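You operate a simulated robot arm through the tools that you are given. There is no shell and no other tool.

You run a simulated robot arm. Do the job below in one go: nothing can be reset, and whatever is moved stays where it is left.

Task
Fill the clear bin with salt to the 4 litre mark.
Fine: shut its cover; swing the spout over the bin and aside again; spill nothing. Where these are worked on the way, their far stop is far enough and under half their travel is too little: swing spout.

It is judged by the outcome, as a careful person would: the job done as asked, and still so three seconds after it is handed in. It fails if anything else is knocked over, pushed out of place, dropped, spilled or broken. A push-on lid holds only when it is set on centred and level and pressed home; a screw cap is set on level and turned clockwise until tight.

Robot
A 7-joint arm with a two-finger parallel gripper, fixed in place. Base frame: the origin is on the floor under the middle of its stand, x ahead of it, y to its left, z up. Readings come in m, degrees, newtons and seconds.
With the tool pointing down near the work surface it reaches from about 0.12 to 0.72 m from the base axis. Its first joint turns from -166.0 to 166.0 degrees. Payload 1.57 kg.
The tool frame sits at the grasp point between the pads (the TCP): z along the fingers, y along the line on which they close. The tips reach 0.03 m beyond it. Largest opening 0.11 m; finger width 0.024, thickness 0.012; the body of the gripper, 0.048 by 0.112 m, starts 0.078 m behind the TCP.
Orientation is that of the tool frame in the base frame, as [roll, pitch, yaw] about the fixed x, y, z axes, in that order (R = Rz(yaw) Ry(pitch) Rx(roll)). With the fingers straight down and closing along the base's y, the tool's x points along the base's -x, its y along +y and its z along -z.

Tools
- The arm moves only by the tool arm_command. Its argument "deltas" is a list of rows, each a list of 7 numbers: the shift along the base's x, y, z in m, then the turn, a rotation vector about the base's x, y, z in degrees, then the finger opening in m, from 0 to 0.11. In form: [[dx, dy, dz, wx, wy, wz, jaw], ...]. A call has 1 to 20 rows; each row shifts and turns the commanded pose from where the row before left it. A row lasts 0.2 s, in which the tool goes at most 0.05 m and 8.6 degrees; a call with a longer step from one row to the next is refused whole, and so is a gripper value outside its range. A pose out of reach is approached as far as the arm can. The call stops where the force on the tool passes 90 N (or 10 N more than at its start, if that is more) or the arm is blocked; 0.2 s more then pass. The fingers move at their own pace (about 0.045 m/s each) and stop on an object; they squeeze with about 31 N. The grip force told is the motor's: it shows also when the fingers shut on nothing. Time passes only in rows, and 0.2 s behind the last, so rows that do not move let the fingers close. It gives the time, the measured TCP pose, the force on the tool (base axes), the opening and the grip force at its end, in the units of the frame above (readings bear some noise), with the torque about the TCP (base axes, N m) and any sound that the robot's microphone picked up, and new pictures: "pictures" is both (left out), scene, wrist or none.
- Cameras (640 x 400 px; columns grow to the right, rows downward): "scene" is fixed at [0.2201, 0.6499, 1.3358]; the picture's right is [-0.73, -0.68, 0.00], its down [-0.24, 0.26, -0.93] and it looks along [0.64, -0.68, -0.36] (base axes); focal length 269 px, centre (320, 200). "wrist" rides on the gripper at [0.07, 0.016, -0.141] in the tool frame; the picture's right is [-0.23, 0.97, 0.00], its down [-0.86, -0.20, -0.48] and it looks along [-0.47, -0.11, 0.88] (tool axes); focal length 222 px, centre (320, 200). There is no depth. A picture from a camera that has moved, and an enlarged one, comes with that camera's place and axes in the base frame and with its lens.
- move_column(by): slides the trunk up (or, below 0, down) by that many m; the arm rides with it, the base frame stays. It gives what a move gives, with no picture.
- zoom(camera, box): a new picture of the part [left, top, right, bottom] of that camera's present view, enlarged. It takes no simulated time.
- finish_job(): hands the job in; it is judged then, once.

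Places have to be worked out from the pictures, the camera data and where the tool is seen. Open the gripper and draw the arm clear of the work before you hand the job in, unless the task says otherwise.

The tools are called after ">>>" by a JSON object that holds its "method" and its "body". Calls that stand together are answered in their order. arm_command: Moves the arm, as the interface text tells. Its arguments: {"type":"object","properties":{"deltas":{"type":"array"},"pictures":{"type":"string","enum":["both","scene","wrist","none"]}},"required":["deltas"]} The other tools are called the same way: move_column (by) moves the trunk up or down; zoom (camera, box) takes an enlarged picture of a part of a camera's view; finish_job () hands the job in.

At the start:

```text
time: 0.0
eef_pos: [0.4061, 0.0286, 1.3]
tool_rot: [179.9, 0.0, 180.0]
force: [0.4, 0.5, 0.3]
torque: [0.01, -0.01, -0.02]
opening: 0.1099
finger_force: 0.0
trunk travel left (down, up): [-0.5, 0.09]
```

scene: 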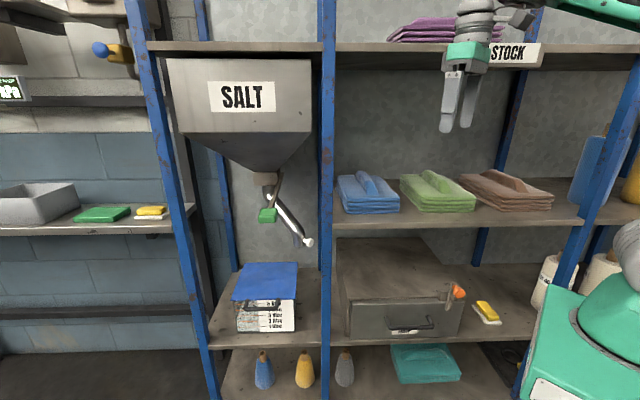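
wrist: 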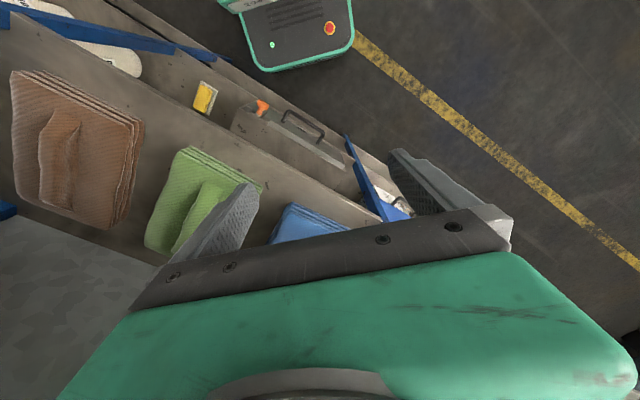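

The pictures show a salt hopper with a green valve block and a spout ending in a white knob, above a clear bin with a blue cover on a lower shelf. I'll zoom in for detail first.

>>> {"method": "zoom", "body": {"camera": "scene", "box": [200, 150, 360, 250]}}

>>> {"method": "zoom", "body": {"camera": "scene", "box": [190, 245, 350, 345]}}

>>> {"method": "zoom", "body": {"camera": "scene", "box": [140, 30, 460, 230]}}

```text
4.00 times, centred on (280, 200) of scene
camera zoom: at [0.2201, 0.6499, 1.3358], right [-0.73, -0.68, 0.0], down [-0.24, 0.26, -0.93], along [0.64, -0.68, -0.36], focal length 1076 px, centre (480, 200)
```

zoom: 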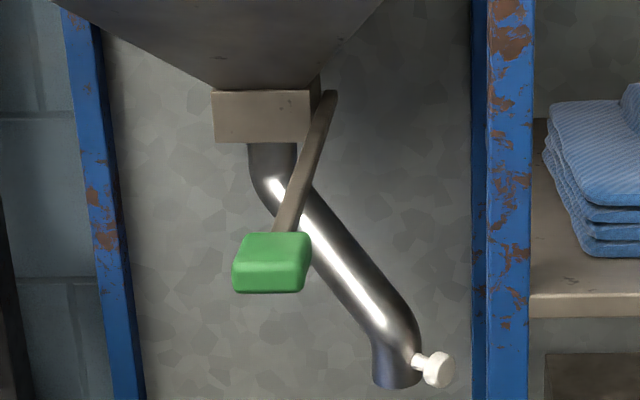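

```text
4.00 times, centred on (270, 295) of scene
camera zoom: at [0.2201, 0.6499, 1.3358], right [-0.73, -0.68, 0.0], down [-0.24, 0.26, -0.93], along [0.64, -0.68, -0.36], focal length 1076 px, centre (520, -180)
```

zoom: 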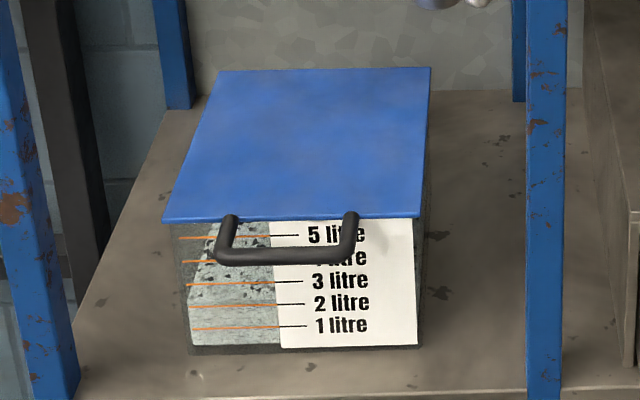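

```text
2.00 times, centred on (300, 130) of scene
camera zoom: at [0.2201, 0.6499, 1.3358], right [-0.73, -0.68, 0.0], down [-0.24, 0.26, -0.93], along [0.64, -0.68, -0.36], focal length 538 px, centre (360, 340)
```

zoom: 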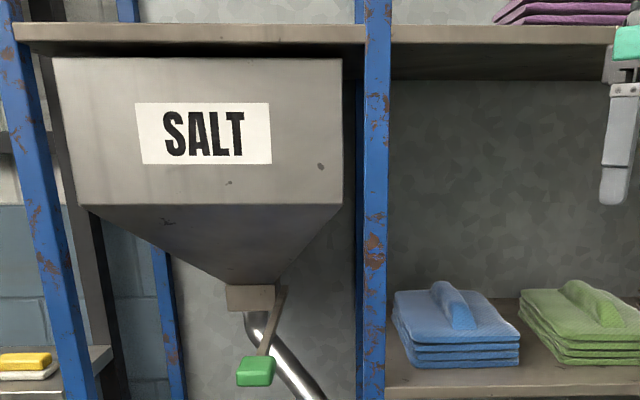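

The lid appears hinged at the back with a black handle at the front, and the spout is off to the right. I'll check the surroundings: the display and knob on the left, and the robot side on the right.

>>> {"method": "zoom", "body": {"camera": "scene", "box": [0, 0, 200, 125]}}

>>> {"method": "zoom", "body": {"camera": "scene", "box": [225, 255, 305, 345]}}

>>> {"method": "zoom", "body": {"camera": "wrist", "box": [220, 80, 460, 230]}}

>>> {"method": "zoom", "body": {"camera": "scene", "box": [320, 200, 640, 400]}}

```text
3.20 times, centred on (100, 62) of scene
camera zoom: at [0.2201, 0.6499, 1.3358], right [-0.73, -0.68, 0.0], down [-0.24, 0.26, -0.93], along [0.64, -0.68, -0.36], focal length 861 px, centre (1024, 640)
```

zoom: 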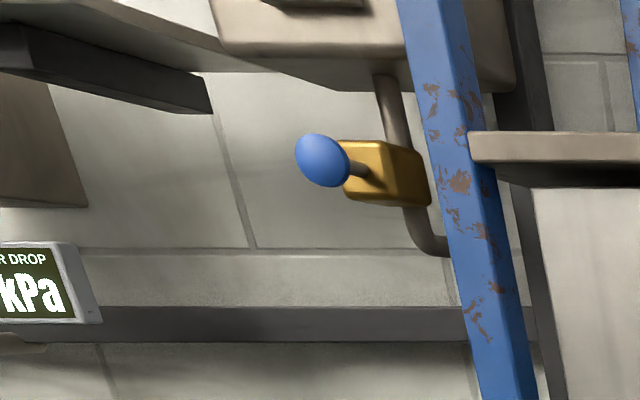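

```text
4.44 times, centred on (265, 300) of scene
camera zoom: at [0.2201, 0.6499, 1.3358], right [-0.73, -0.68, 0.0], down [-0.24, 0.26, -0.93], along [0.64, -0.68, -0.36], focal length 1195 px, centre (564, -244)
```

zoom: 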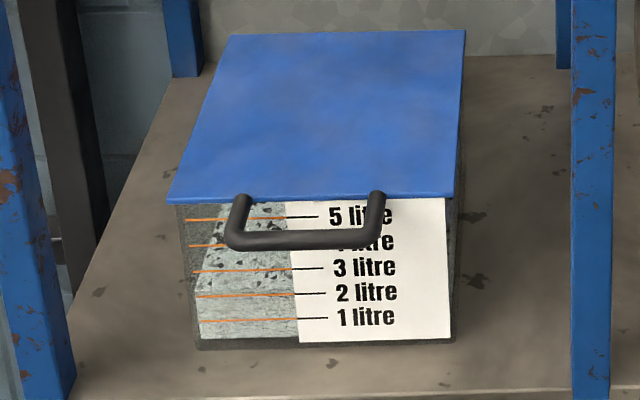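

```text
2.67 times, centred on (340, 155) of wrist
camera zoom: at [0.3375, 0.0445, 1.4416], right [0.23, 0.97, 0.0], down [0.86, -0.2, 0.48], along [0.47, -0.11, -0.88], focal length 592 px, centre (267, 320)
```

zoom: 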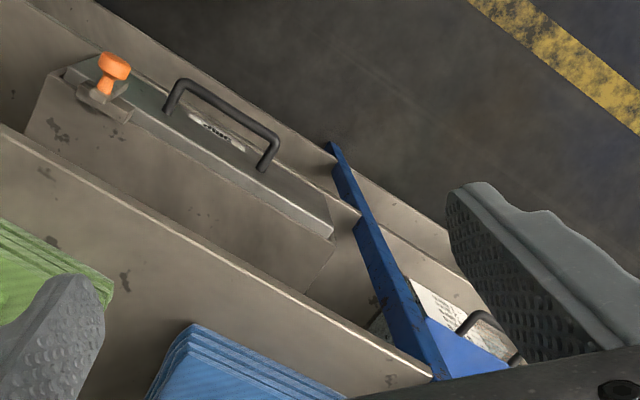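

```text
2.00 times, centred on (480, 300) of scene
camera zoom: at [0.2201, 0.6499, 1.3358], right [-0.73, -0.68, 0.0], down [-0.24, 0.26, -0.93], along [0.64, -0.68, -0.36], focal length 538 px, centre (0, 0)
```

zoom: 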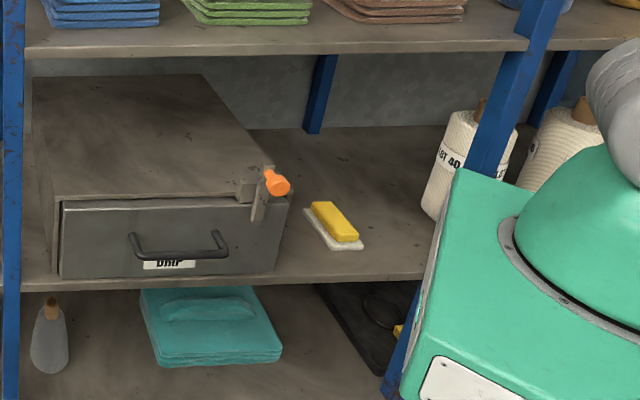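

The salt sits at about the 2 litre mark. Matching both views puts the lid handle near (0.80, 0.24, 0.70), with the rack front facing diagonally. I'll bring the wrist camera around in front of the hopper bay, well clear of the rack, for a second viewpoint.

>>> {"method": "arm_command", "body": {"deltas": [[0.005, 0.034, -0.02, 0, -7.5, 0, 0.11], [0.005, 0.034, -0.02, 0, -7.5, 0, 0.11], [0.005, 0.034, -0.02, 0, -7.5, 0, 0.11], [0.005, 0.034, -0.02, 0, -7.5, 0, 0.11], [0.005, 0.034, -0.02, 0, -7.5, 0, 0.11], [0.005, 0.034, -0.02, 0, -7.5, 0, 0.11], [0.005, 0.034, -0.02, 0, -7.5, 0, 0.11], [0.005, 0.034, -0.02, 0, -7.5, 0, 0.11]], "pictures": "both"}}

```text
time: 1.8
eef_pos: [0.367, 0.2141, 1.3083]
tool_rot: [-179.6, 41.8, -180.0]
force: [0.5, 0.4, 1.4]
torque: [0.01, 0.0, -0.01]
opening: 0.1096
finger_force: 0.0
out of reach, approached as far as the arm can: row 4, 5, 6, 7, 8
trunk travel left (down, up): [-0.5, 0.09]
camera wrist: at [0.2231, 0.231, 1.367], right [0.17, 0.97, 0.15], down [0.32, -0.2, 0.93], along [0.93, -0.12, -0.34], focal length 222 px, centre (320, 200)
```

scene: 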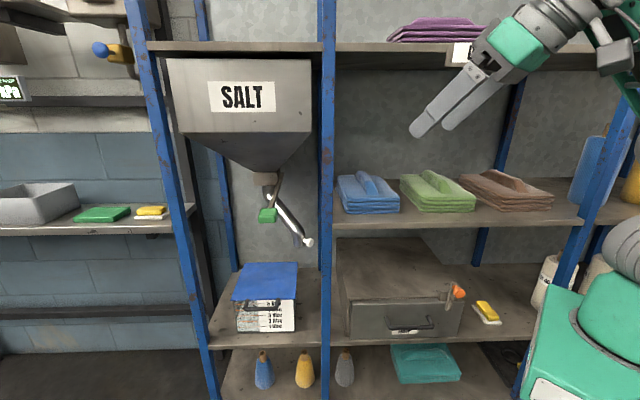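
wrist: 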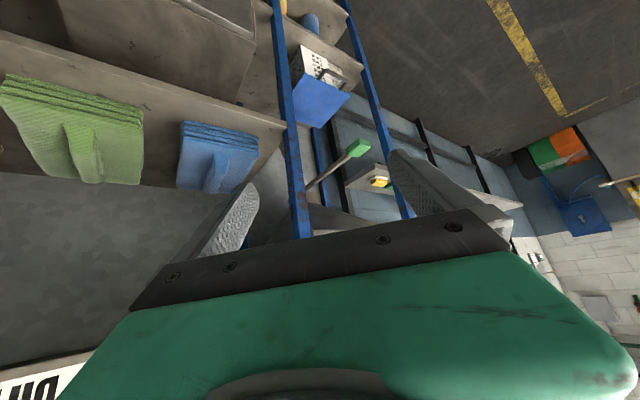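

From the two views I get the green lever grip at about (0.75, 0.28, 1.05). It sticks out from the valve toward the aisle. The arm seems folded too tightly here, so I'll shift along the rack to the left, away from the base, and look again.

>>> {"method": "arm_command", "body": {"deltas": [[0.03, 0.03, 0, 0, 0, 0, 0.11], [0.03, 0.03, 0, 0, 0, 0, 0.11], [0.03, 0.03, 0, 0, 0, 0, 0.11], [0.03, 0.03, 0, 0, 0, 0, 0.11]], "pictures": "both"}}

```text
time: 2.8
eef_pos: [0.4845, 0.3206, 1.3456]
tool_rot: [179.9, 41.5, -179.9]
force: [0.9, -0.4, 0.8]
torque: [0.02, 0.04, 0.01]
opening: 0.11
finger_force: 0.0
out of reach, approached as far as the arm can: row 1, 2, 3, 4
trunk travel left (down, up): [-0.5, 0.09]
camera wrist: at [0.3398, 0.3368, 1.4061], right [0.17, 0.97, 0.15], down [0.32, -0.2, 0.92], along [0.93, -0.11, -0.35], focal length 222 px, centre (320, 200)
```

scene: 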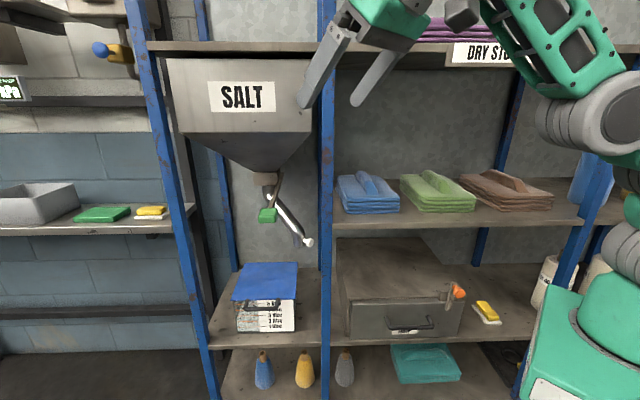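
wrist: 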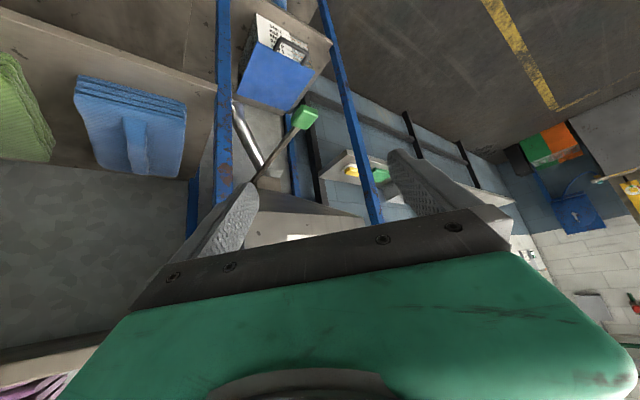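

The wrist seems capped near 42° of pitch in this arm posture. I'll back the commanded tilt off by about 22° to see whether the arm recovers the commanded position.

>>> {"method": "arm_command", "body": {"deltas": [[0, 0, 0, 0, 7.5, 0, 0.11], [0, 0, 0, 0, 7.5, 0, 0.11], [0, 0, 0, 0, 7.5, 0, 0.11]], "pictures": "none"}}

```text
time: 3.6
eef_pos: [0.4846, 0.3205, 1.3463]
tool_rot: [-179.5, 19.2, 179.9]
force: [0.6, -0.4, 0.6]
torque: [-0.01, 0.01, -0.02]
opening: 0.1099
finger_force: 0.1
trunk travel left (down, up): [-0.5, 0.09]
```

Good: out-of-reach commands get clipped rather than stacked up. I'll test lowering straight down about 0.2 m in this spot, which is open aisle in front of the rack.

>>> {"method": "arm_command", "body": {"deltas": [[0, 0, -0.04, 0, 0, 0, 0.11], [0, 0, -0.04, 0, 0, 0, 0.11], [0, 0, -0.04, 0, 0, 0, 0.11], [0, 0, -0.04, 0, 0, 0, 0.11], [0, 0, -0.04, 0, 0, 0, 0.11]], "pictures": "scene"}}

```text
time: 4.8
eef_pos: [0.4862, 0.3203, 1.1548]
tool_rot: [-179.4, 19.0, 180.0]
force: [0.0, 0.5, 1.2]
torque: [-0.01, -0.02, -0.01]
opening: 0.11
finger_force: 0.0
out of reach, approached as far as the arm can: row 5
trunk travel left (down, up): [-0.5, 0.09]
```

scene: 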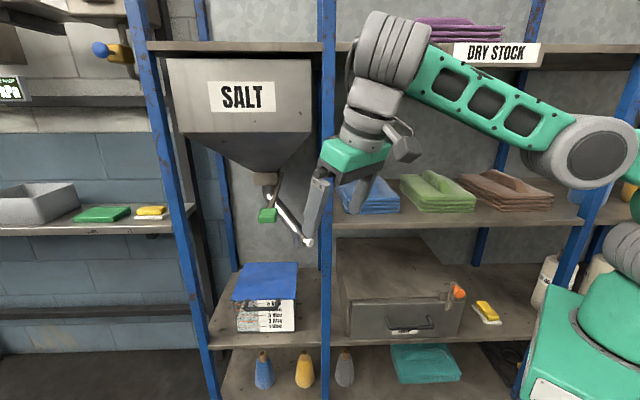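

The arm looks healthy here, so the clipping may be the last wrist joint reaching its stop as the arm swung left. I'll turn the tool about the vertical by +51° to unwind it, then re-tilt.

>>> {"method": "arm_command", "body": {"deltas": [[0, 0, 0, 0, 0, 8.5, 0.11], [0, 0, 0, 0, 0, 8.5, 0.11], [0, 0, 0, 0, 0, 8.5, 0.11], [0, 0, 0, 0, 0, 8.5, 0.11], [0, 0, 0, 0, 0, 8.5, 0.11], [0, 0, 0, 0, 0, 8.5, 0.11]], "pictures": "none"}}

```text
time: 6.2
eef_pos: [0.4853, 0.3238, 1.1717]
tool_rot: [-179.4, 19.3, -128.9]
force: [-0.3, -0.1, -0.4]
torque: [-0.02, 0.0, 0.01]
opening: 0.11
finger_force: 0.1
out of reach, approached as far as the arm can: row 1, 2
trunk travel left (down, up): [-0.5, 0.09]
```

The unwinding worked, so positive yaw frees the wrist. I'll keep turning until the camera side ends up on top with the tool facing the rack (yaw about -47°), then tilt the fingers up toward the rack.

>>> {"method": "arm_command", "body": {"deltas": [[0, 0, 0, 0, 0, 8.2, 0.11], [0, 0, 0, 0, 0, 8.2, 0.11], [0, 0, 0, 0, 0, 8.2, 0.11], [0, 0, 0, 0, 0, 8.2, 0.11], [0, 0, 0, 0, 0, 8.2, 0.11], [0, 0, 0, 0, 0, 8.2, 0.11], [0, 0, 0, 0, 0, 8.2, 0.11], [0, 0, 0, 0, 0, 8.2, 0.11], [0, 0, 0, 0, 0, 8.2, 0.11], [0, 0, 0, 0, 0, 8.2, 0.11], [0, 0, 0, -5.84, -5.44, 0, 0.11], [0, 0, 0, -5.84, -5.44, 0, 0.11], [0, 0, 0, -5.84, -5.44, 0, 0.11], [0, 0, 0, -5.84, -5.44, 0, 0.11], [0, 0, 0, -5.84, -5.44, 0, 0.11]], "pictures": "both"}}

```text
time: 9.4
eef_pos: [0.4335, 0.3095, 1.1105]
tool_rot: [-179.7, -20.7, -46.9]
force: [-0.4, -0.6, 0.8]
torque: [0.03, -0.01, 0.01]
opening: 0.1103
finger_force: 0.1
out of reach, approached as far as the arm can: row 6, 7, 8, 10
trunk travel left (down, up): [-0.5, 0.09]
camera wrist: at [0.4321, 0.2854, 1.2689], right [-0.85, -0.51, -0.09], down [-0.52, 0.84, 0.15], along [0.0, 0.17, -0.99], focal length 222 px, centre (320, 200)
```

scene: 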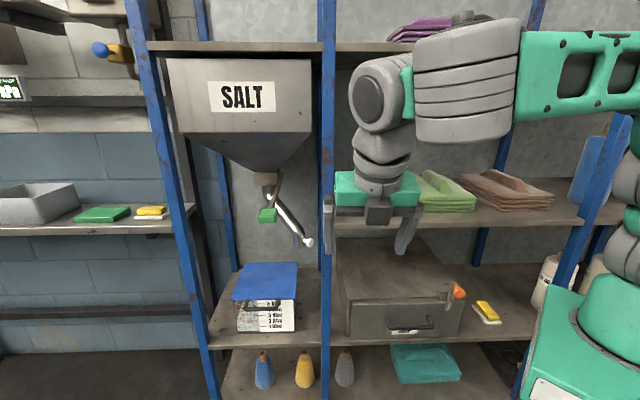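
wrist: 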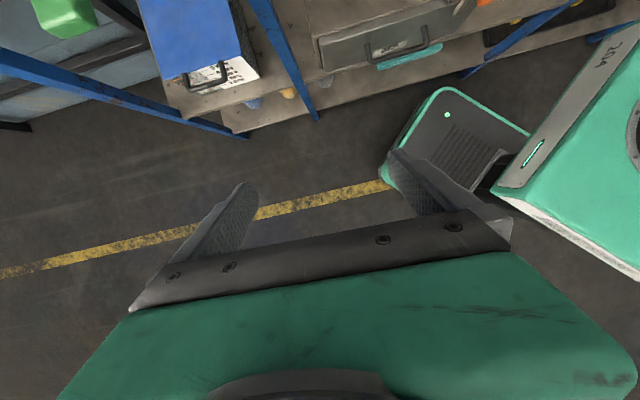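

The wrist is now free and the camera is on top. I'll continue tilting the tool up toward the rack by 56° and move slightly left along it.

>>> {"method": "arm_command", "body": {"deltas": [[0.01, 0.01, 0, -5.84, -5.44, 0, 0.11], [0.01, 0.01, 0, -5.84, -5.44, 0, 0.11], [0.01, 0.01, 0, -5.84, -5.44, 0, 0.11], [0.01, 0.01, 0, -5.84, -5.44, 0, 0.11], [0.01, 0.01, 0, -5.84, -5.44, 0, 0.11], [0.01, 0.01, 0, -5.84, -5.44, 0, 0.11], [0.01, 0.01, 0, -5.84, -5.44, 0, 0.11]], "pictures": "both"}}

```text
time: 11.0
eef_pos: [0.4527, 0.2679, 1.0171]
tool_rot: [-179.4, -56.6, -47.0]
force: [0.1, -0.7, 0.7]
torque: [0.06, 0.0, 0.02]
opening: 0.11
finger_force: 0.0
out of reach, approached as far as the arm can: row 1, 2, 3, 4, 5, 6, 7
trunk travel left (down, up): [-0.5, 0.09]
camera wrist: at [0.385, 0.3133, 1.1543], right [-0.79, -0.58, -0.19], down [-0.45, 0.77, -0.45], along [0.41, -0.27, -0.87], focal length 222 px, centre (320, 200)
```

scene: 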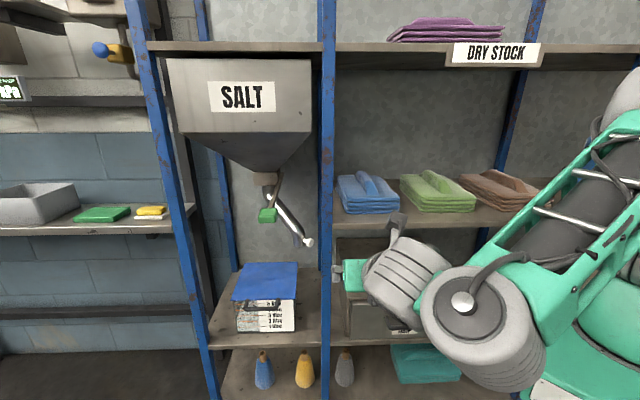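
wrist: 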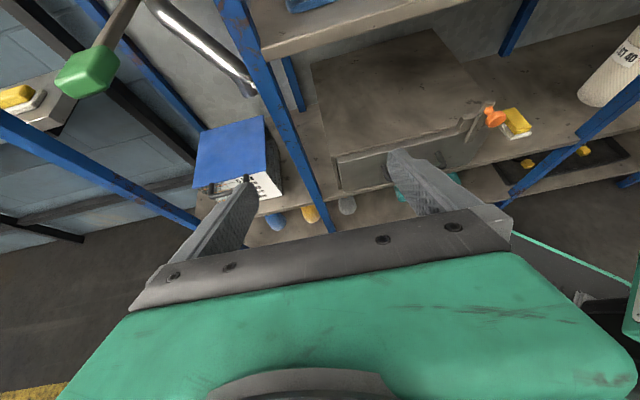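

This is a useful second viewpoint, with the spout and lever both visible at the upper left. I'll zoom in to triangulate.

>>> {"method": "zoom", "body": {"camera": "wrist", "box": [0, 0, 320, 200]}}

>>> {"method": "zoom", "body": {"camera": "wrist", "box": [160, 90, 340, 240]}}

```text
2.00 times, centred on (160, 100) of wrist
camera zoom: at [0.385, 0.3133, 1.1543], right [-0.79, -0.58, -0.19], down [-0.45, 0.77, -0.45], along [0.41, -0.27, -0.87], focal length 444 px, centre (640, 400)
```

zoom: 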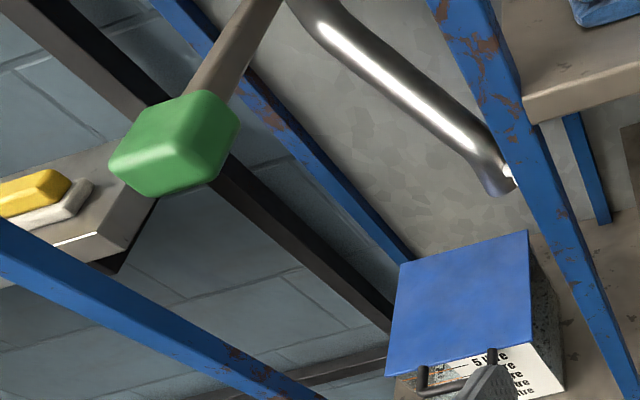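

```text
2.67 times, centred on (250, 165) of wrist
camera zoom: at [0.385, 0.3133, 1.1543], right [-0.79, -0.58, -0.19], down [-0.45, 0.77, -0.45], along [0.41, -0.27, -0.87], focal length 592 px, centre (507, 293)
```

zoom: 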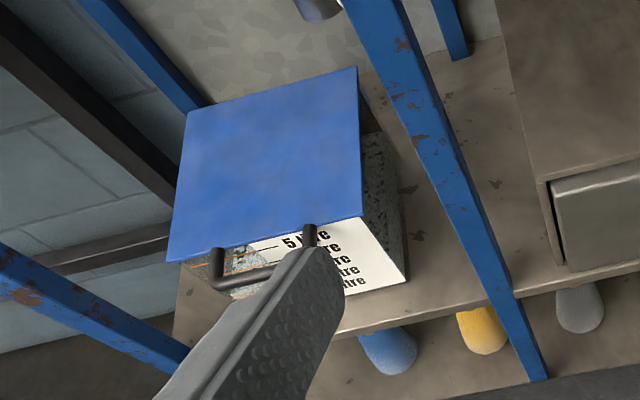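

Triangulating both views:
- Spout outlet: about (0.89, 0.05, 0.81).
- White knob: about (0.87, 0.03, 0.82).
- Right post of this bay: about (0.68, 0.13).

For an easier arm posture I'll swing the tool azimuth from -47° toward the radial direction and level it further.

>>> {"method": "arm_command", "body": {"deltas": [[0, 0, 0.01, 0, 0, 8.5, 0.11], [0, 0, 0.01, 0, 0, 8.5, 0.11], [0, 0, 0.01, 0, 0, 8.5, 0.11], [0, 0, 0.01, 0, 0, 8.5, 0.11], [0, 0, 0.01, 0, 0, 8.5, 0.11]], "pictures": "scene"}}

```text
time: 12.2
eef_pos: [0.4515, 0.2649, 1.0689]
tool_rot: [-179.5, -56.5, -4.5]
force: [-0.2, -0.4, 0.1]
torque: [0.03, 0.0, 0.0]
opening: 0.11
finger_force: 0.1
trunk travel left (down, up): [-0.5, 0.09]
```

scene: 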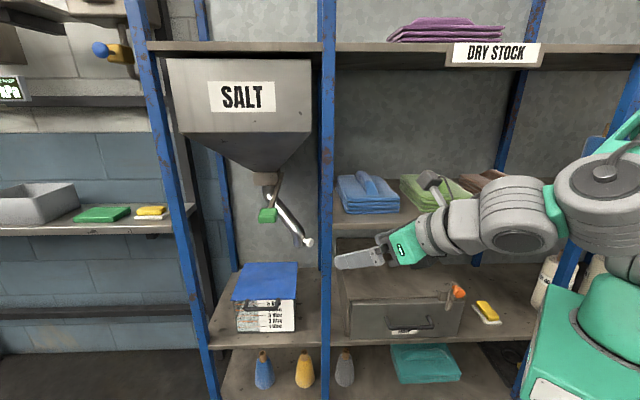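

That went cleanly. Now I'll level the tool to horizontal (about +33°) while extending slightly forward; the TCP stays well in front of the rack plane.

>>> {"method": "arm_command", "body": {"deltas": [[0.01, 0.01, 0, -0.64, -8.2, 0, 0.11], [0.01, 0.01, 0, -0.64, -8.2, 0, 0.11], [0.01, 0.01, 0, -0.64, -8.2, 0, 0.11], [0.01, 0.01, 0, -0.64, -8.2, 0, 0.11]], "pictures": "both"}}

```text
time: 13.2
eef_pos: [0.4922, 0.3056, 1.0699]
tool_rot: [177.2, -89.5, -0.9]
force: [-0.2, 0.3, -0.6]
torque: [-0.01, 0.02, 0.05]
opening: 0.1101
finger_force: 0.0
trunk travel left (down, up): [-0.5, 0.09]
camera wrist: at [0.3512, 0.299, 1.1404], right [-0.07, -0.97, -0.23], down [-0.47, 0.23, -0.85], along [0.88, 0.05, -0.47], focal length 222 px, centre (320, 200)
```

scene: 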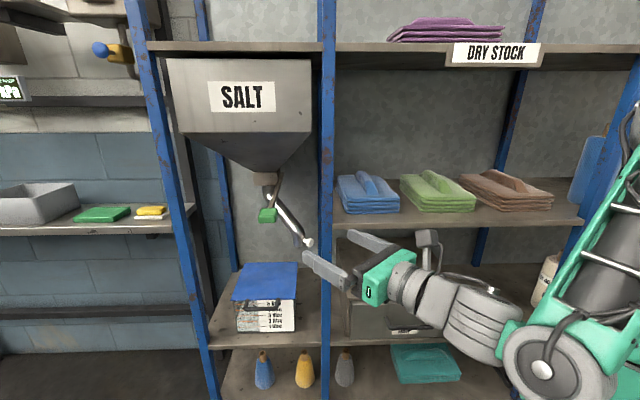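
wrist: 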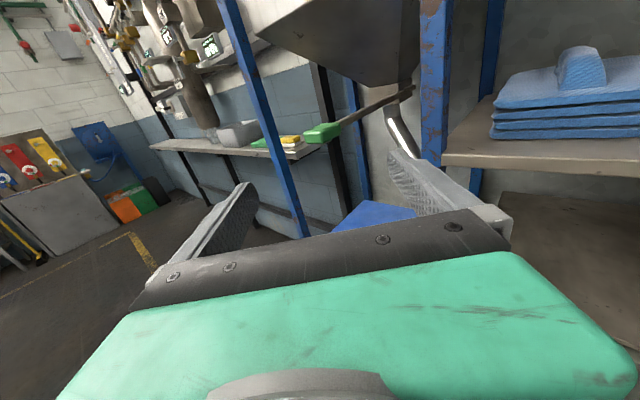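

The tool is level now with the camera on top. Before choosing how the cover opens, I'll zoom in on the lid, its back edge, and the spout's position relative to the lid.

>>> {"method": "zoom", "body": {"camera": "scene", "box": [225, 255, 305, 305]}}

>>> {"method": "zoom", "body": {"camera": "scene", "box": [240, 165, 320, 265]}}

>>> {"method": "zoom", "body": {"camera": "wrist", "box": [260, 60, 500, 240]}}

```text
8.00 times, centred on (265, 280) of scene
camera zoom: at [0.2201, 0.6499, 1.3358], right [-0.73, -0.68, 0.0], down [-0.24, 0.26, -0.93], along [0.64, -0.68, -0.36], focal length 2152 px, centre (760, -440)
```

zoom: 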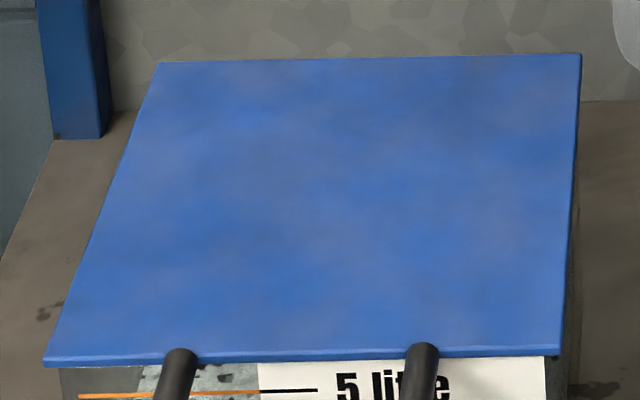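

```text
4.00 times, centred on (280, 215) of scene
camera zoom: at [0.2201, 0.6499, 1.3358], right [-0.73, -0.68, 0.0], down [-0.24, 0.26, -0.93], along [0.64, -0.68, -0.36], focal length 1076 px, centre (480, 140)
```

zoom: 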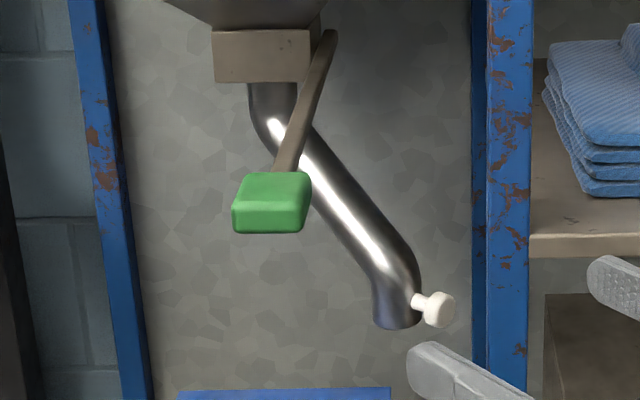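

```text
2.22 times, centred on (380, 150) of wrist
camera zoom: at [0.3512, 0.299, 1.1404], right [-0.07, -0.97, -0.23], down [-0.47, 0.23, -0.85], along [0.88, 0.05, -0.47], focal length 494 px, centre (187, 311)
```

zoom: 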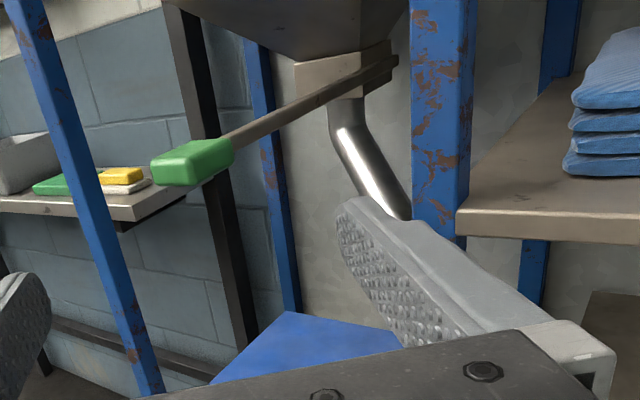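

The lid comes out as a 0.214 m square with its front edge about 0.44 m into the rack direction. The handle bar should be near (0.835, 0.276, 0.70). The spout pivot is farther back, at about (1.05, 0.07), so pushing the spout left should swing it over the bin.

First I'll extend a little and roll the gripper 90° so the fingers close vertically around the horizontal bar.

>>> {"method": "arm_command", "body": {"deltas": [[0.015, 0.008, 0, -8.4, 0, 0, 0.11], [0.015, 0.008, 0, -8.4, 0, 0, 0.11], [0.015, 0.008, 0, -8.4, 0, 0, 0.11], [0.015, 0.008, 0, -8.4, 0, 0, 0.11], [0.015, 0.008, 0, -8.4, 0, 0, 0.11], [0.015, 0.008, 0, -8.4, 0, 0, 0.11], [0.0, 0.0, 0, -8.4, 0, 0, 0.11], [0.0, 0.0, 0, -8.4, 0, 0, 0.11], [0.0, 0.0, 0, -8.4, 0, 0, 0.11], [0.0, 0.0, 0, -8.4, 0, 0, 0.11], [0.0, 0.0, 0, -6, 0, 0, 0.11]], "pictures": "both"}}

```text
time: 15.6
eef_pos: [0.5398, 0.29, 1.0189]
tool_rot: [88.4, -25.8, 88.9]
force: [-0.5, 0.1, -0.8]
torque: [-0.01, 0.0, 0.0]
opening: 0.11
finger_force: 0.0
out of reach, approached as far as the arm can: row 6, 7, 8, 9, 10, 11
trunk travel left (down, up): [-0.5, 0.09]
camera wrist: at [0.4011, 0.3498, 1.0604], right [-0.04, -0.63, 0.78], down [-0.48, -0.67, -0.56], along [0.87, -0.4, -0.28], focal length 222 px, centre (320, 200)
```

scene: 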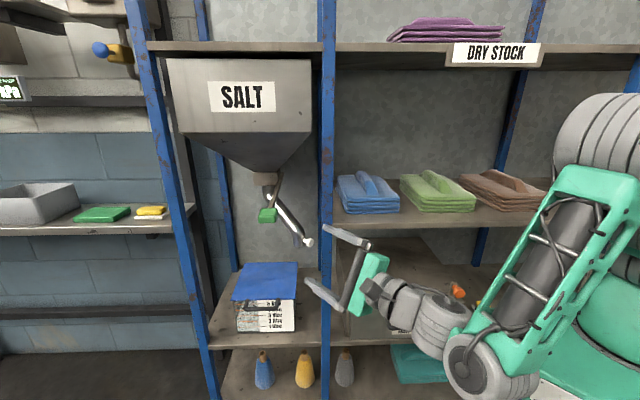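
wrist: 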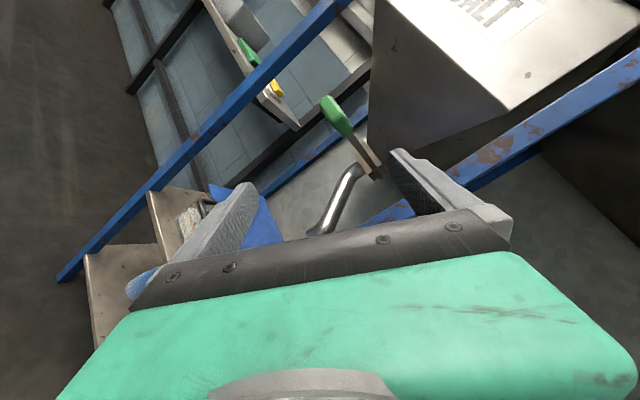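

Rolling that way hits a joint stop about 26° short. I'll roll the other way instead (camera to the right), about 154° in total, keeping position.

>>> {"method": "arm_command", "body": {"deltas": [[0, 0, 0, 8.5, 0, 0, 0.11], [0, 0, 0, 8.5, 0, 0, 0.11], [0, 0, 0, 8.5, 0, 0, 0.11], [0, 0, 0, 8.5, 0, 0, 0.11], [0, 0, 0, 8.5, 0, 0, 0.11], [0, 0, 0, 8.5, 0, 0, 0.11], [0, 0, 0, 8.5, 0, 0, 0.11], [0, 0, 0, 8.5, 0, 0, 0.11], [0, 0, 0, 8.5, 0, 0, 0.11], [0, 0, 0, 8.5, 0, 0, 0.11], [0, 0, 0, 8.5, 0, 0, 0.11], [0, 0, 0, 8.5, 0, 0, 0.11], [0, 0, 0, 8.5, 0, 0, 0.11], [0, 0, 0, 8.5, 0, 0, 0.11], [0, 0, 0, 8.5, 0, 0, 0.11], [0, 0, 0, 8.5, 0, 0, 0.11], [0, 0, 0, 8.5, 0, 0, 0.11], [0, 0, 0, 8.5, 0, 0, 0.11]], "pictures": "both"}}

```text
time: 19.4
eef_pos: [0.5413, 0.2888, 1.0193]
tool_rot: [-92.2, -1.1, -89.0]
force: [-0.8, 0.2, -0.1]
torque: [0.01, 0.01, 0.0]
opening: 0.1101
finger_force: 0.1
trunk travel left (down, up): [-0.5, 0.09]
camera wrist: at [0.4015, 0.2172, 1.0101], right [-0.04, 0.21, -0.98], down [-0.48, 0.85, 0.2], along [0.87, 0.48, 0.07], focal length 222 px, centre (320, 200)
```

scene: 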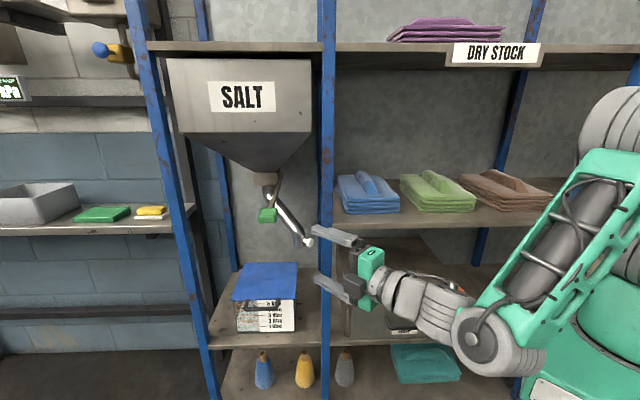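
wrist: 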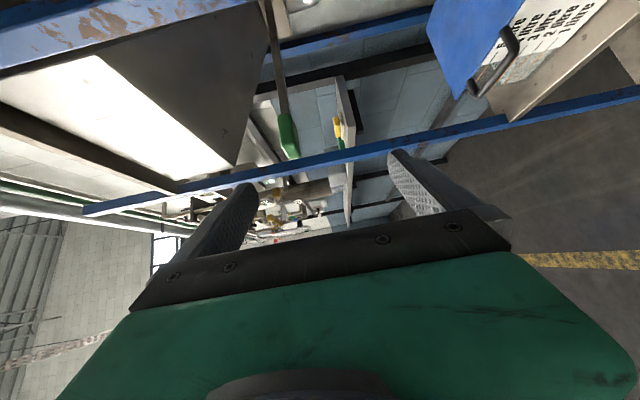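

The roll succeeded: the fingers now close vertically and the tool points along +x. I'll lower the trunk in two stages to bring the tool toward handle height.

>>> {"method": "move_column", "body": {"by": -0.2}}

>>> {"method": "zoom", "body": {"camera": "wrist", "box": [200, 0, 640, 220]}}

>>> {"method": "zoom", "body": {"camera": "scene", "box": [200, 150, 640, 400]}}

```text
time: 21.6
eef_pos: [0.5413, 0.2902, 0.8193]
tool_rot: [-92.1, -1.3, -89.1]
force: [0.1, -0.5, -0.2]
torque: [-0.02, -0.04, -0.02]
opening: 0.1099
finger_force: 0.1
trunk travel left (down, up): [-0.3, 0.29]
```

```text
1.45 times, centred on (420, 110) of wrist
camera zoom: at [0.4014, 0.2172, 0.8103], right [-0.04, 0.2, -0.98], down [-0.48, 0.85, 0.2], along [0.87, 0.48, 0.07], focal length 323 px, centre (174, 331)
```

zoom: 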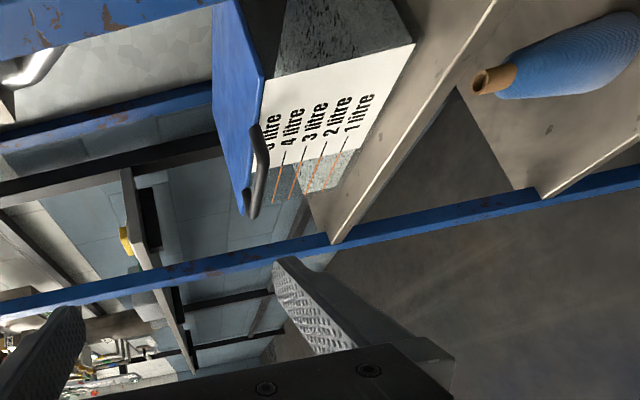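

```text
1.45 times, centred on (420, 275) of scene
camera zoom: at [0.2201, 0.6499, 1.3358], right [-0.73, -0.68, 0.0], down [-0.24, 0.26, -0.93], along [0.64, -0.68, -0.36], focal length 391 px, centre (174, 91)
```

zoom: 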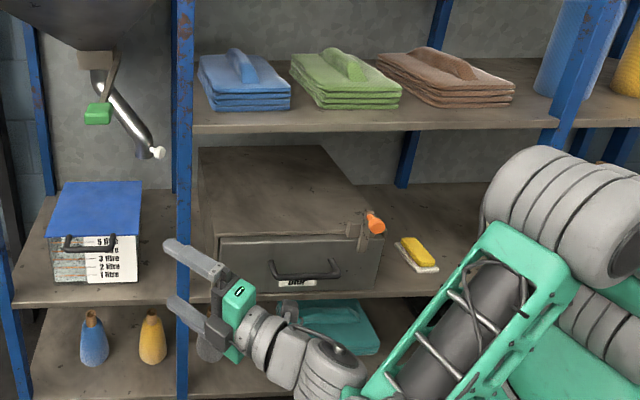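

From the fresh views the handle bar runs from about (0.796, 0.241) to (0.870, 0.314) at z ≈ 0.703, about 35 mm in front of the lid edge. I'll lower the trunk to that height and then approach at azimuth about -15° with the fingers opened to 60 mm.

>>> {"method": "move_column", "body": {"by": -0.116}}

>>> {"method": "arm_command", "body": {"deltas": [[0.03, 0.003, 0, 0, 0, -7, 0.06], [0.03, 0.003, 0, 0, 0, -7, 0.06], [0.03, 0.002, 0, 0, 0, 0, 0.06], [0.03, 0.002, 0, 0, 0, 0, 0.06], [0.03, 0.002, 0, 0, 0, 0, 0.06], [0.03, 0.002, 0, 0, 0, 0, 0.06]], "pictures": "both"}}

```text
time: 23.0
eef_pos: [0.5415, 0.2899, 0.7029]
tool_rot: [-92.3, -1.4, -89.1]
force: [0.0, -0.1, 0.2]
torque: [0.01, -0.01, -0.01]
opening: 0.11
finger_force: 0.1
trunk travel left (down, up): [-0.184, 0.406]
```

```text
time: 24.4
eef_pos: [0.7233, 0.3033, 0.7018]
tool_rot: [-92.1, -1.3, -103.2]
force: [0.1, -0.1, -0.1]
torque: [-0.01, 0.0, -0.03]
opening: 0.06
finger_force: 0.0
trunk travel left (down, up): [-0.184, 0.406]
camera wrist: at [0.5691, 0.268, 0.6926], right [0.01, 0.21, -0.98], down [-0.26, 0.94, 0.2], along [0.96, 0.26, 0.07], focal length 222 px, centre (320, 200)
```

scene: 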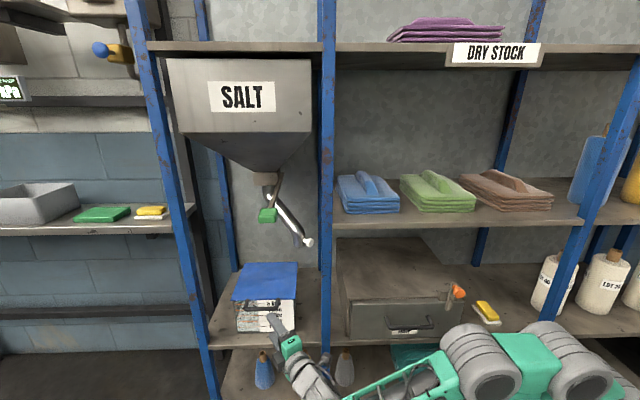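
wrist: 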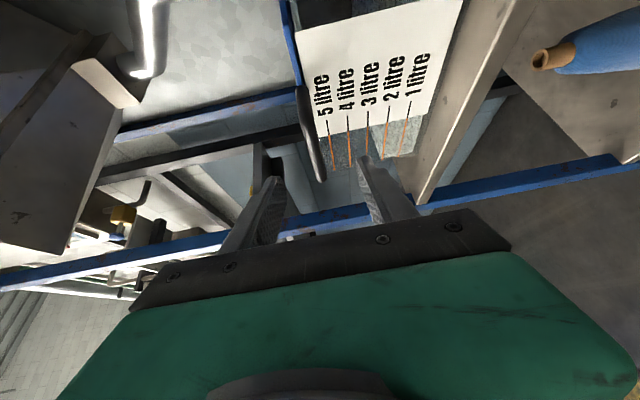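

The bar is visible between the fingers. I'll zoom in on the handle to check height alignment before closing in.

>>> {"method": "zoom", "body": {"camera": "wrist", "box": [220, 60, 440, 220]}}

>>> {"method": "zoom", "body": {"camera": "scene", "box": [220, 260, 320, 360]}}

```text
2.50 times, centred on (330, 140) of wrist
camera zoom: at [0.5691, 0.268, 0.6926], right [0.01, 0.21, -0.98], down [-0.26, 0.94, 0.2], along [0.96, 0.26, 0.07], focal length 555 px, centre (295, 350)
```

zoom: 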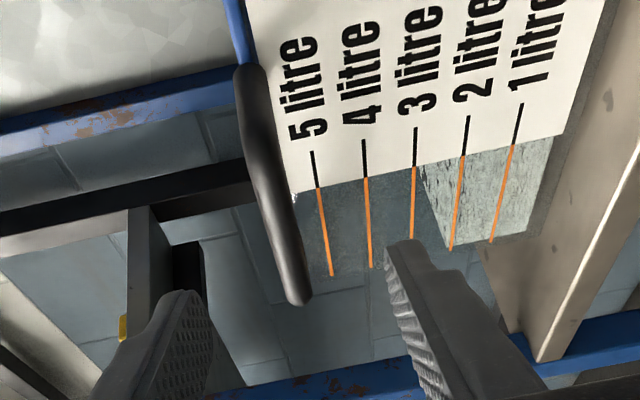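

```text
4.00 times, centred on (270, 310) of scene
camera zoom: at [0.2201, 0.6499, 1.3358], right [-0.73, -0.68, 0.0], down [-0.24, 0.26, -0.93], along [0.64, -0.68, -0.36], focal length 1076 px, centre (520, -240)
```

zoom: 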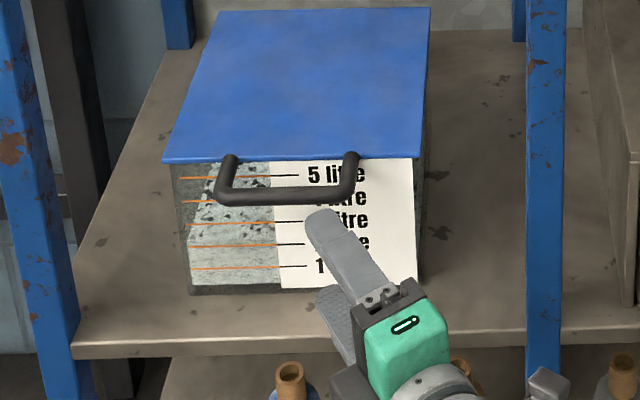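

The bar sits at z ≈ 0.706 between the fingers. I'll advance about 0.105 m along the tool axis, raising 4 mm, with the jaws still open.

>>> {"method": "arm_command", "body": {"deltas": [[0.0256, -0.006, 0.004, 0, 0, 0, 0.06], [0.0256, -0.006, 0, 0, 0, 0, 0.06], [0.0256, -0.006, 0, 0, 0, 0, 0.06], [0.0256, -0.006, 0, 0, 0, 0, 0.06]], "pictures": "both"}}

```text
time: 25.4
eef_pos: [0.8265, 0.2801, 0.7067]
tool_rot: [-92.2, -1.3, -103.1]
force: [-0.3, 0.1, 0.3]
torque: [-0.03, 0.02, -0.01]
opening: 0.0601
finger_force: 0.0
trunk travel left (down, up): [-0.184, 0.406]
camera wrist: at [0.6722, 0.2435, 0.6983], right [0.01, 0.21, -0.98], down [-0.26, 0.94, 0.2], along [0.96, 0.26, 0.07], focal length 222 px, centre (320, 200)
```

scene: 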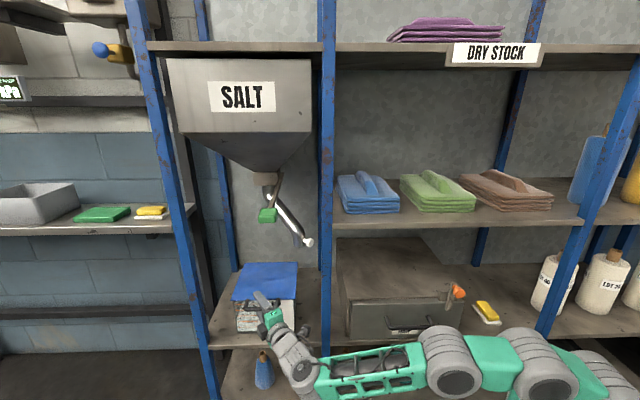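
wrist: 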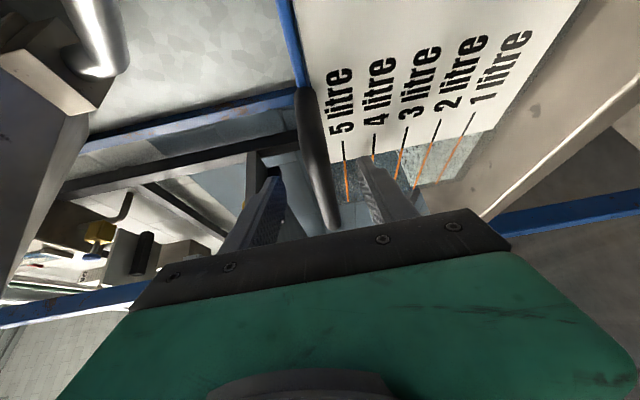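

>>> {"method": "zoom", "body": {"camera": "wrist", "box": [220, 70, 460, 240]}}

>>> {"method": "zoom", "body": {"camera": "scene", "box": [220, 255, 320, 345]}}

```text
2.35 times, centred on (340, 155) of wrist
camera zoom: at [0.6722, 0.2435, 0.6983], right [0.01, 0.21, -0.98], down [-0.26, 0.94, 0.2], along [0.96, 0.26, 0.07], focal length 523 px, centre (273, 306)
```

zoom: 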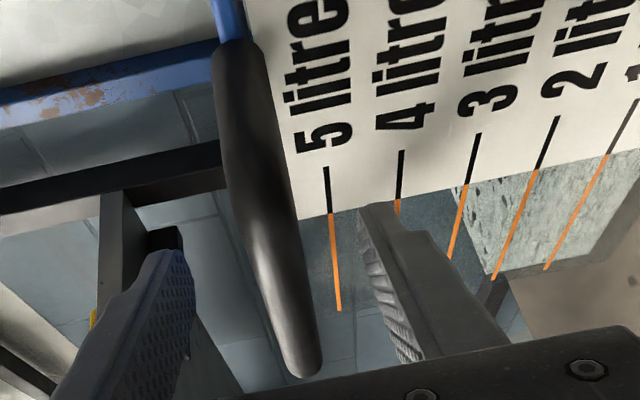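

```text
4.44 times, centred on (270, 300) of scene
camera zoom: at [0.2201, 0.6499, 1.3358], right [-0.73, -0.68, 0.0], down [-0.24, 0.26, -0.93], along [0.64, -0.68, -0.36], focal length 1195 px, centre (542, -244)
```

zoom: 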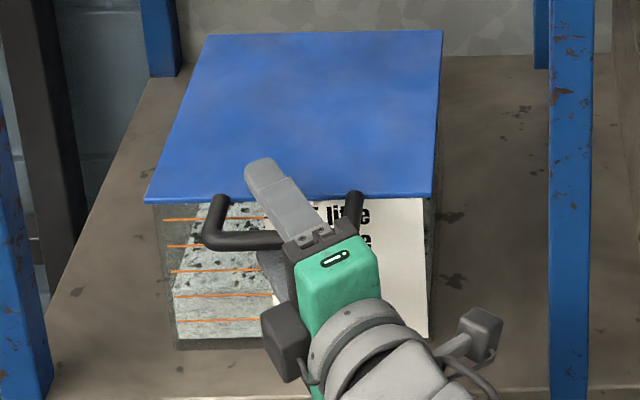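

The bar lies well centred between the pads. I'll close the jaws on it without moving.

>>> {"method": "arm_command", "body": {"deltas": [[0, 0, 0, 0, 0, 0, 0.0], [0, 0, 0, 0, 0, 0, 0.0], [0, 0, 0, 0, 0, 0, 0.0], [0, 0, 0, 0, 0, 0, 0.0]], "pictures": "wrist"}}

```text
time: 26.4
eef_pos: [0.8259, 0.2789, 0.7018]
tool_rot: [-92.6, -1.5, -103.1]
force: [-5.5, -1.5, -15.3]
torque: [0.42, -0.58, 0.22]
opening: 0.0148
finger_force: 25.4
trunk travel left (down, up): [-0.184, 0.406]
camera wrist: at [0.6719, 0.2435, 0.6949], right [0.0, 0.21, -0.98], down [-0.26, 0.94, 0.2], along [0.96, 0.26, 0.06], focal length 222 px, centre (320, 200)
```

wrist: 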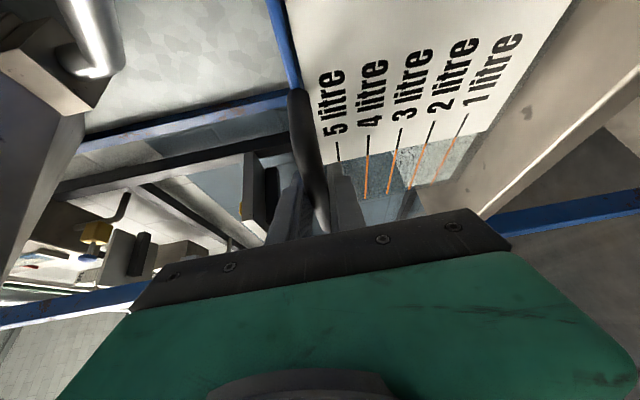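

The bar is gripped at z ≈ 0.702. My slightly high command is already pulling up with about 15 N and the lid isn't rising, so it may slide rather than hinge. I'll relax that load first.

>>> {"method": "arm_command", "body": {"deltas": [[-0.002, 0, -0.005, 0, 0, 0, 0.0], [0, 0, 0, 0, 0, 0, 0.0]], "pictures": "none"}}

>>> {"method": "zoom", "body": {"camera": "scene", "box": [220, 255, 320, 345]}}

```text
time: 27.0
eef_pos: [0.8231, 0.2808, 0.702]
tool_rot: [-92.1, -1.2, -103.1]
force: [6.9, 6.2, -5.9]
torque: [0.62, -0.57, -0.31]
opening: 0.0145
finger_force: 30.8
trunk travel left (down, up): [-0.184, 0.406]
```

```text
4.44 times, centred on (270, 300) of scene
camera zoom: at [0.2201, 0.6499, 1.3358], right [-0.73, -0.68, 0.0], down [-0.24, 0.26, -0.93], along [0.64, -0.68, -0.36], focal length 1195 px, centre (542, -244)
```

zoom: 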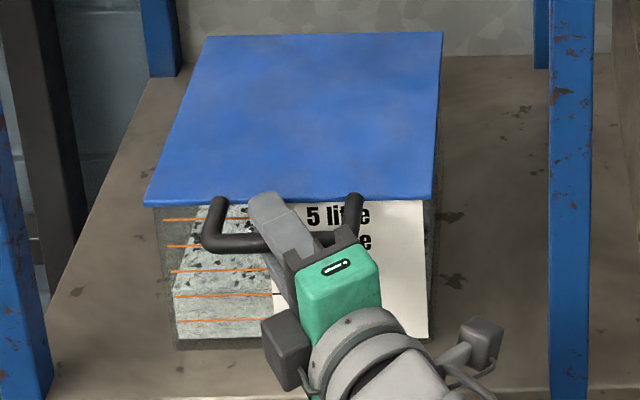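

The relaxing move shifted TCP and lid about 3 mm straight out toward the aisle with little resistance, while sideways and up stay stiff. So this is a sliding cover. I'll ease the side load and pull 0.1 m straight out.

>>> {"method": "arm_command", "body": {"deltas": [[0.002, 0.002, -0.002, 0, 0, 0, 0.0], [-0.0071, 0.007, 0, 0, 0, 0, 0.0], [-0.0143, 0.014, 0, 0, 0, 0, 0.0], [-0.0143, 0.014, 0, 0, 0, 0, 0.0], [-0.0143, 0.014, 0, 0, 0, 0, 0.0], [-0.0143, 0.014, 0, 0, 0, 0, 0.0]], "pictures": "both"}}

```text
time: 28.4
eef_pos: [0.759, 0.3448, 0.7027]
tool_rot: [-91.9, -1.1, -102.8]
force: [4.4, 3.6, 15.4]
torque: [0.55, -0.39, -0.34]
opening: 0.0144
finger_force: 30.5
trunk travel left (down, up): [-0.184, 0.406]
camera wrist: at [0.6054, 0.3098, 0.6931], right [0.01, 0.21, -0.98], down [-0.27, 0.94, 0.2], along [0.96, 0.26, 0.07], focal length 222 px, centre (320, 200)
```

scene: 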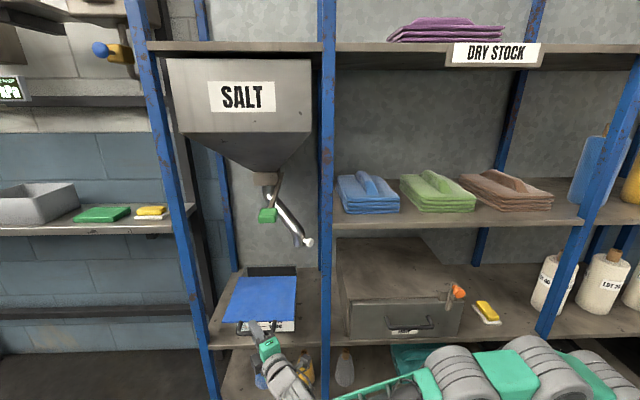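
wrist: 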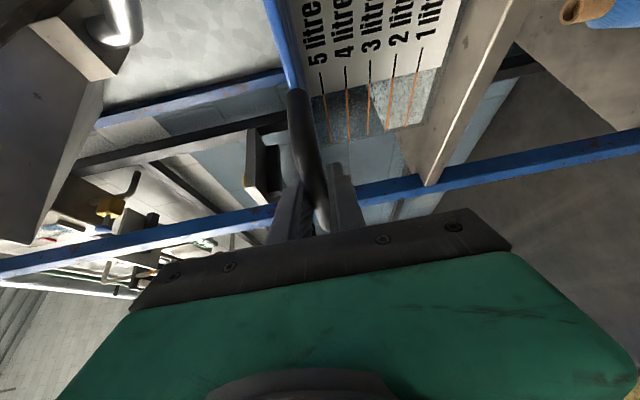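

The cover slides out smoothly. I'll trim the vertical and side loads and continue pulling another 0.1 m, watching for an end stop.

>>> {"method": "arm_command", "body": {"deltas": [[-0.006, 0.008, 0.004, 0, 0, 0, 0.0], [-0.0143, 0.014, 0, 0, 0, 0, 0.0], [-0.0143, 0.014, 0, 0, 0, 0, 0.0], [-0.0143, 0.014, 0, 0, 0, 0, 0.0], [-0.0143, 0.014, 0, 0, 0, 0, 0.0]], "pictures": "both"}}

```text
time: 29.6
eef_pos: [0.6962, 0.4085, 0.7022]
tool_rot: [-92.3, -1.4, -103.1]
force: [5.6, 5.5, 1.8]
torque: [0.54, -0.65, 0.45]
opening: 0.0146
finger_force: 30.8
trunk travel left (down, up): [-0.184, 0.406]
camera wrist: at [0.543, 0.3721, 0.6944], right [0.01, 0.21, -0.98], down [-0.26, 0.94, 0.2], along [0.96, 0.26, 0.06], focal length 222 px, centre (320, 200)
```

scene: 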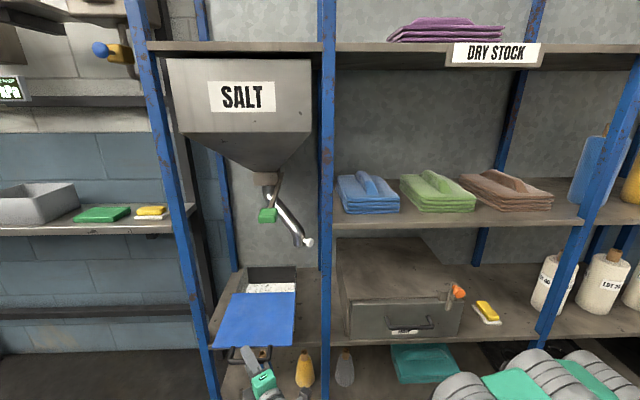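
wrist: 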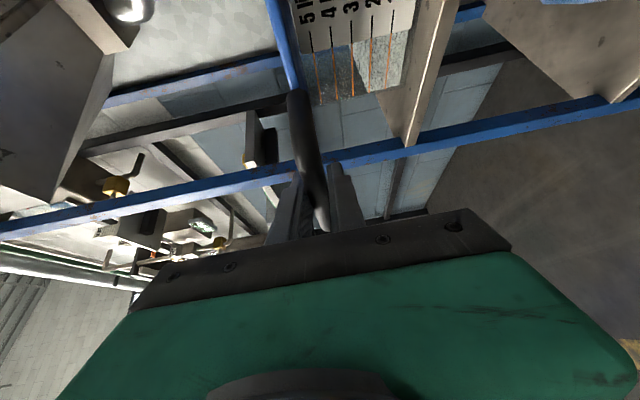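

The cover is about 0.18 m out and the salt inside is visible. I'll zoom in to judge the opening before pulling the last bit.

>>> {"method": "zoom", "body": {"camera": "scene", "box": [200, 225, 320, 360]}}

>>> {"method": "zoom", "body": {"camera": "wrist", "box": [230, 0, 450, 130]}}

```text
2.96 times, centred on (260, 292) of scene
camera zoom: at [0.2201, 0.6499, 1.3358], right [-0.73, -0.68, 0.0], down [-0.24, 0.26, -0.93], along [0.64, -0.68, -0.36], focal length 797 px, centre (498, -74)
```

zoom: 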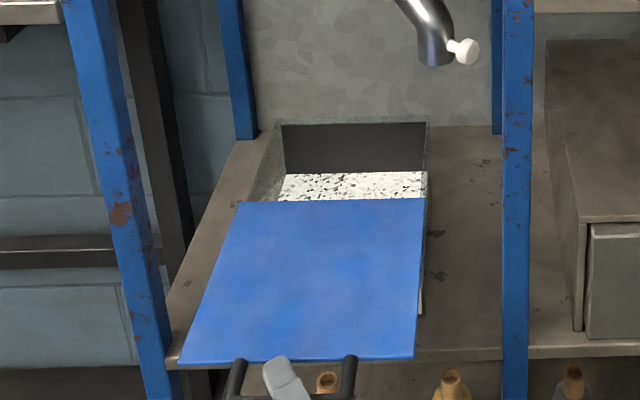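

```text
2.91 times, centred on (340, 65) of wrist
camera zoom: at [0.543, 0.3721, 0.6944], right [0.01, 0.21, -0.98], down [-0.26, 0.94, 0.2], along [0.96, 0.26, 0.06], focal length 646 px, centre (262, 593)
```

zoom: 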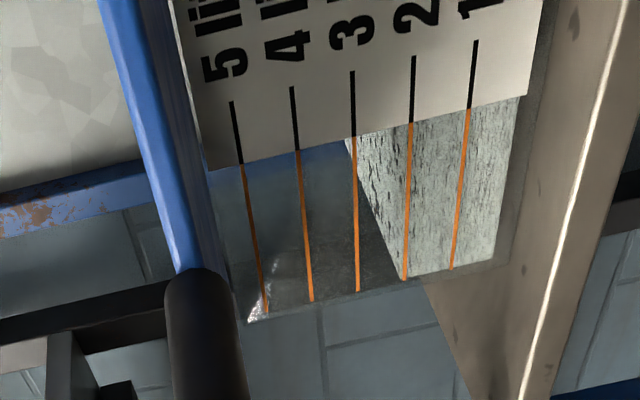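

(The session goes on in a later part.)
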